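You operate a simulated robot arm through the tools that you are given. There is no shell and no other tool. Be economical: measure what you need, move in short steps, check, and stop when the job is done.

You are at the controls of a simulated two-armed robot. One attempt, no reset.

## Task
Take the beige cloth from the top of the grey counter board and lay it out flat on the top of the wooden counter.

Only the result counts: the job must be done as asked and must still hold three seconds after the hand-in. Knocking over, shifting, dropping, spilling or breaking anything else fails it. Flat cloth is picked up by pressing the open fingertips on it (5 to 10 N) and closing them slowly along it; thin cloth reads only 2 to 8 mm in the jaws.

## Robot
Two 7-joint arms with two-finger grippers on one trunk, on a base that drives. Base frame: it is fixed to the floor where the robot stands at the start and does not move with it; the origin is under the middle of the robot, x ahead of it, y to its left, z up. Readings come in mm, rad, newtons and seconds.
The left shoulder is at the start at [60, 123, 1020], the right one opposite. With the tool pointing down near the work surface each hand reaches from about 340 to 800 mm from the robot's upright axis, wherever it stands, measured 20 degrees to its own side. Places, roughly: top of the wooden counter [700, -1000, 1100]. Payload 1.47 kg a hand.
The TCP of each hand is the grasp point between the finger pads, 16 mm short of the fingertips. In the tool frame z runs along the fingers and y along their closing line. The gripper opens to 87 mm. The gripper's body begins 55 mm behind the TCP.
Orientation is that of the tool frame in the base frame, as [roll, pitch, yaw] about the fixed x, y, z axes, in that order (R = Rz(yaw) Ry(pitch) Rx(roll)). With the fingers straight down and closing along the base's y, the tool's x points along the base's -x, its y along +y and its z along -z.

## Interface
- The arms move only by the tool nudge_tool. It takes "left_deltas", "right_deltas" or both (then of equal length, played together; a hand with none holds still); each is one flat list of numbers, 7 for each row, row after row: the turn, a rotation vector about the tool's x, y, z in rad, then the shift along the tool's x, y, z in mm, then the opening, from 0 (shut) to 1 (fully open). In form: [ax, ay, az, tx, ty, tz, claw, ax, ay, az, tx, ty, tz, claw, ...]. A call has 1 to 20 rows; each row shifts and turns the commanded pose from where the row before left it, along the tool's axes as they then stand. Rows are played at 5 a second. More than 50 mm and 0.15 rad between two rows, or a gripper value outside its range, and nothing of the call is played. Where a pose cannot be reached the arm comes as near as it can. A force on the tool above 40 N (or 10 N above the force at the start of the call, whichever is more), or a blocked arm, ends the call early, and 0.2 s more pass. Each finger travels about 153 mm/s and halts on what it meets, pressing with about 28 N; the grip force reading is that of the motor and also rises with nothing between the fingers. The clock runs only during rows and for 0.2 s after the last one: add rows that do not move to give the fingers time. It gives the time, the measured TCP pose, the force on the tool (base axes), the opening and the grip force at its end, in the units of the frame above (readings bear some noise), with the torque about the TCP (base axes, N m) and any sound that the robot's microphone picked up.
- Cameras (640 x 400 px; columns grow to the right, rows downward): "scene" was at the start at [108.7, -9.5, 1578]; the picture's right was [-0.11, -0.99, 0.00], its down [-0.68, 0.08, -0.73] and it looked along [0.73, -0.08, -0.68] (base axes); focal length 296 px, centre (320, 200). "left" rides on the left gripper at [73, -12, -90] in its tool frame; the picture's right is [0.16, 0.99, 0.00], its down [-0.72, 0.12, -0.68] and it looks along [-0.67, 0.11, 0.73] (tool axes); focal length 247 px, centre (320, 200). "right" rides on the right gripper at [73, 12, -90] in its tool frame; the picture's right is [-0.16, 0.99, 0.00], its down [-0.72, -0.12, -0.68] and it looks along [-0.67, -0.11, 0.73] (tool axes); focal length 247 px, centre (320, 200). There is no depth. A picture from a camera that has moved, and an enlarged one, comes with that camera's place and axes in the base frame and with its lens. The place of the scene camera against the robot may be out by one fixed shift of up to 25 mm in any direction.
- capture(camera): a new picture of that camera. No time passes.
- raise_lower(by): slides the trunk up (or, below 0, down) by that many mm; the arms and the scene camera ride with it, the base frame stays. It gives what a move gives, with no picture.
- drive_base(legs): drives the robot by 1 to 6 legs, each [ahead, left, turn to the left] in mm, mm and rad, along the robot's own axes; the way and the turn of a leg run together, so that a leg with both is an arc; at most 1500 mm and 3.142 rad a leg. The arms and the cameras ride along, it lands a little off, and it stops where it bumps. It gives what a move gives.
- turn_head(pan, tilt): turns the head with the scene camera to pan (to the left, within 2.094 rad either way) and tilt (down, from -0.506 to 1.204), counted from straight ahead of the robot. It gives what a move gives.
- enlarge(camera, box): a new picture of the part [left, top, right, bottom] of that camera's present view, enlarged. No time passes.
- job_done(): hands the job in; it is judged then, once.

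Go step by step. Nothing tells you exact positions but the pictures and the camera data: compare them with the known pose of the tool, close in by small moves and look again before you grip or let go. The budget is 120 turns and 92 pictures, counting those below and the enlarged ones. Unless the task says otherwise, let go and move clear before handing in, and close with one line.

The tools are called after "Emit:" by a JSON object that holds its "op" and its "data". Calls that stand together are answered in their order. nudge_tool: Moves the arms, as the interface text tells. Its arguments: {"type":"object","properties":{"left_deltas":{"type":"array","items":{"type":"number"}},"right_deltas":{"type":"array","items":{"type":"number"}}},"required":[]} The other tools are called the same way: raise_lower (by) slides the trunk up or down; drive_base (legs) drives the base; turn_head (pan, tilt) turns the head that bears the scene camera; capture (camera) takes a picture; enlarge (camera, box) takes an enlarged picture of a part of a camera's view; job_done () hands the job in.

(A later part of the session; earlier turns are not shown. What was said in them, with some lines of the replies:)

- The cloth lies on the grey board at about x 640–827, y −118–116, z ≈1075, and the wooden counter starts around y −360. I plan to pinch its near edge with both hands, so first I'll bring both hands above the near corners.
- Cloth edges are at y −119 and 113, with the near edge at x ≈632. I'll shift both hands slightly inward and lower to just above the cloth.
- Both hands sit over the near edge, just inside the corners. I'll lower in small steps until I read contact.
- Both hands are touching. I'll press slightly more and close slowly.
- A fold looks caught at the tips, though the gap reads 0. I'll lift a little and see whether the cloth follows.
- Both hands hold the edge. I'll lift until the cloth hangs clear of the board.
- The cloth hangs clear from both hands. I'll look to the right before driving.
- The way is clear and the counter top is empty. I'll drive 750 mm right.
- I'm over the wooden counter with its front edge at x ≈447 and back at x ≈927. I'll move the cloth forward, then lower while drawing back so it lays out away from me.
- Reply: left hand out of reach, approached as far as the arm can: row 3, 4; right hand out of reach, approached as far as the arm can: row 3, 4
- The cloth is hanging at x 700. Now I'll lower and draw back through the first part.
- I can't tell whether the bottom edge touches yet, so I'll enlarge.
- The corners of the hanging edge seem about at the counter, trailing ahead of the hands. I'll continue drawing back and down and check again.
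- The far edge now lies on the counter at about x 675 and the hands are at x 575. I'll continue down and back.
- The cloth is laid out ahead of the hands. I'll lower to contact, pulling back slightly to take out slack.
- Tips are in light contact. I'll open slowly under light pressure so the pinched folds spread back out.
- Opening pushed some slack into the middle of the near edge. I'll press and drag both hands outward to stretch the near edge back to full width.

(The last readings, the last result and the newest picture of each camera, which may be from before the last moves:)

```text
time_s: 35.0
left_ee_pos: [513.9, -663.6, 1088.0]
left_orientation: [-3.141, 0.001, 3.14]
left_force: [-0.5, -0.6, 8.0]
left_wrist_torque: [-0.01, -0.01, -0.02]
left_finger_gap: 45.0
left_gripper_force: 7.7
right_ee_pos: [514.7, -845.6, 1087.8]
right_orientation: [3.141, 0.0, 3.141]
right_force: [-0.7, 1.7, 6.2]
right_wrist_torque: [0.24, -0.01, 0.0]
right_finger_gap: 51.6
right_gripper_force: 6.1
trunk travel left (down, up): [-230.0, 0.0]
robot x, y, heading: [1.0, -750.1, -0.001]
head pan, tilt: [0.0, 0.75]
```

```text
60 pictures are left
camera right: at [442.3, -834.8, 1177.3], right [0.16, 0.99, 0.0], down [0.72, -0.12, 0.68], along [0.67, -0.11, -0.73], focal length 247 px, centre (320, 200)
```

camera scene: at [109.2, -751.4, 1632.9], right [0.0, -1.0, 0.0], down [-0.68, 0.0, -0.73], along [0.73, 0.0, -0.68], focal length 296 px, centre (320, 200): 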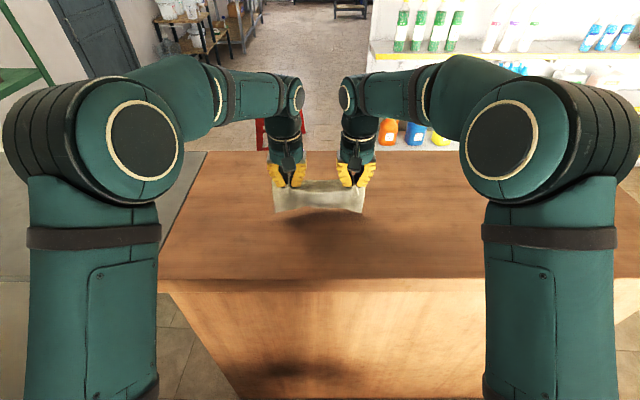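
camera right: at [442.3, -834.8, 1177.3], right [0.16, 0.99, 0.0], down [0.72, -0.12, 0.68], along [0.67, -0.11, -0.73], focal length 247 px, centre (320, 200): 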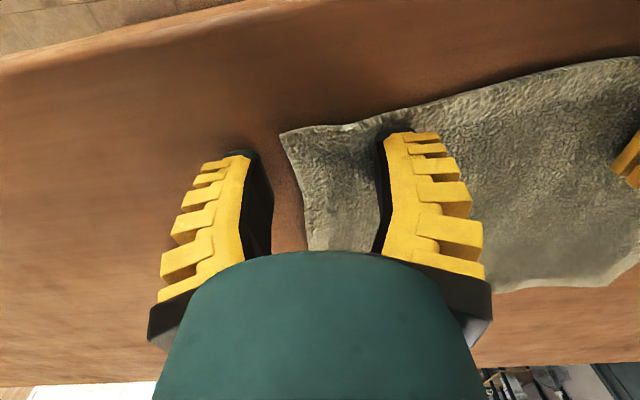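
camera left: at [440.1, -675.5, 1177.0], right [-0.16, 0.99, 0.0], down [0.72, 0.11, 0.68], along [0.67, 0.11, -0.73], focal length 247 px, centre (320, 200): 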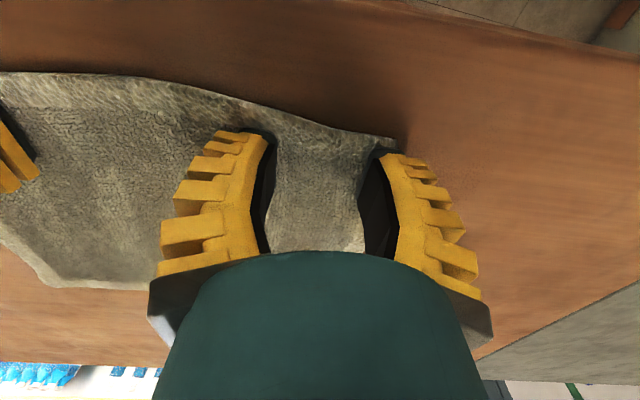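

The near edge is now stretched out flat. I'll lift both hands straight up and back to inspect.

Emit:
{"op": "nudge_tool", "data": {"left_deltas": [0, 0, 0, 0, 0, -5, 0.5, 0, 0, 0, 0, 0, -15, 0.5, 0, 0, 0, 0, 0, -30, 0.5, 0, 0, 0, 0, 0, -30, 0.5, 0, 0, 0, 0, 20, -30, 0.5, 0, 0, 0, 0, 30, -20, 0.5, 0, 0, 0, 0, 40, 0, 0.5, 0, 0, 0, 0, 40, 0, 0.5], "right_deltas": [0, 0, 0, 0, 0, -5, 0.5, 0, 0, 0, 0, 0, -15, 0.5, 0, 0, 0, 0, 0, -30, 0.5, 0, 0, 0, 0, 0, -30, 0.5, 0, 0, 0, 0, -20, -30, 0.5, 0, 0, 0, 0, -30, -20, 0.5, 0, 0, 0, 0, -40, 0, 0.5, 0, 0, 0, 0, -40, 0, 0.5]}}

Emit:
{"op": "capture", "data": {"camera": "scene"}}

Emit:
{"op": "enlarge", "data": {"camera": "scene", "box": [240, 170, 400, 270]}}

```text
time_s: 36.9
left_ee_pos: [514.3, -534.2, 1217.7]
left_orientation: [3.141, 0.001, 3.14]
left_force: [-0.3, -0.6, -0.1]
left_wrist_torque: [0.01, -0.05, -0.01]
left_finger_gap: 48.8
left_gripper_force: 4.1
right_ee_pos: [513.7, -975.9, 1218.9]
right_orientation: [3.141, 0.0, 3.141]
right_force: [-0.6, -0.7, 0.4]
right_wrist_torque: [-0.03, -0.01, 0.02]
right_finger_gap: 48.9
right_gripper_force: 3.9
trunk travel left (down, up): [-230.0, 0.0]
robot x, y, heading: [1.0, -753.5, -0.003]
head pan, tilt: [0.0, 0.75]
```

```text
59 pictures are left
camera scene: at [108.1, -751.4, 1633.0], right [0.0, -1.0, 0.0], down [-0.68, 0.0, -0.73], along [0.73, 0.0, -0.68], focal length 296 px, centre (320, 200)
```

scene: 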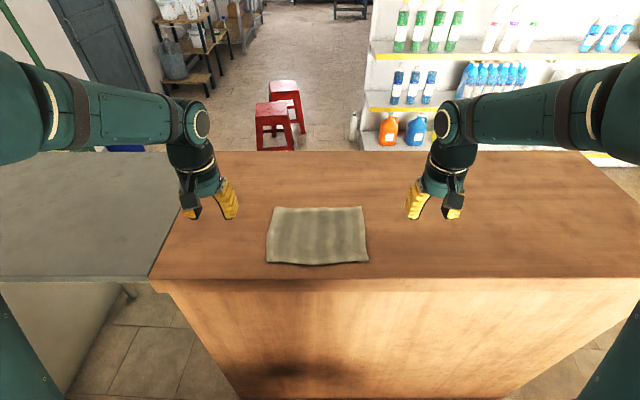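

```text
4.00 times, centred on (320, 220) of scene
camera zoom: at [108.1, -751.4, 1633.0], right [0.0, -1.0, 0.0], down [-0.68, 0.0, -0.73], along [0.73, 0.0, -0.68], focal length 1185 px, centre (320, 120)
```

zoom: 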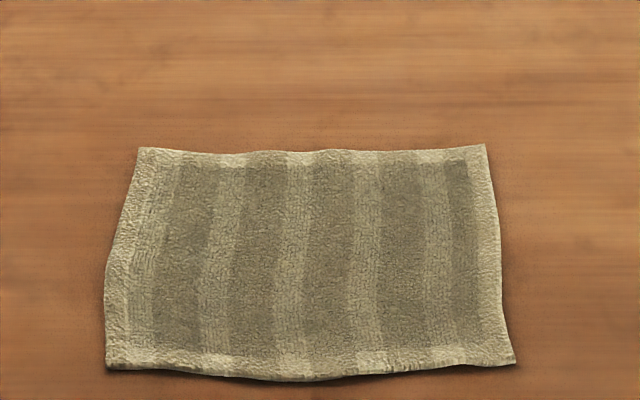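

The cloth lies flat and fully on the wooden counter, and both hands are clear, so I'm handing in.

Emit:
{"op": "job_done", "data": {}}

```text
The job is handed in.
```

The beige cloth is laid out flat on top of the wooden counter. Both hands are clear, and nothing else was touched.
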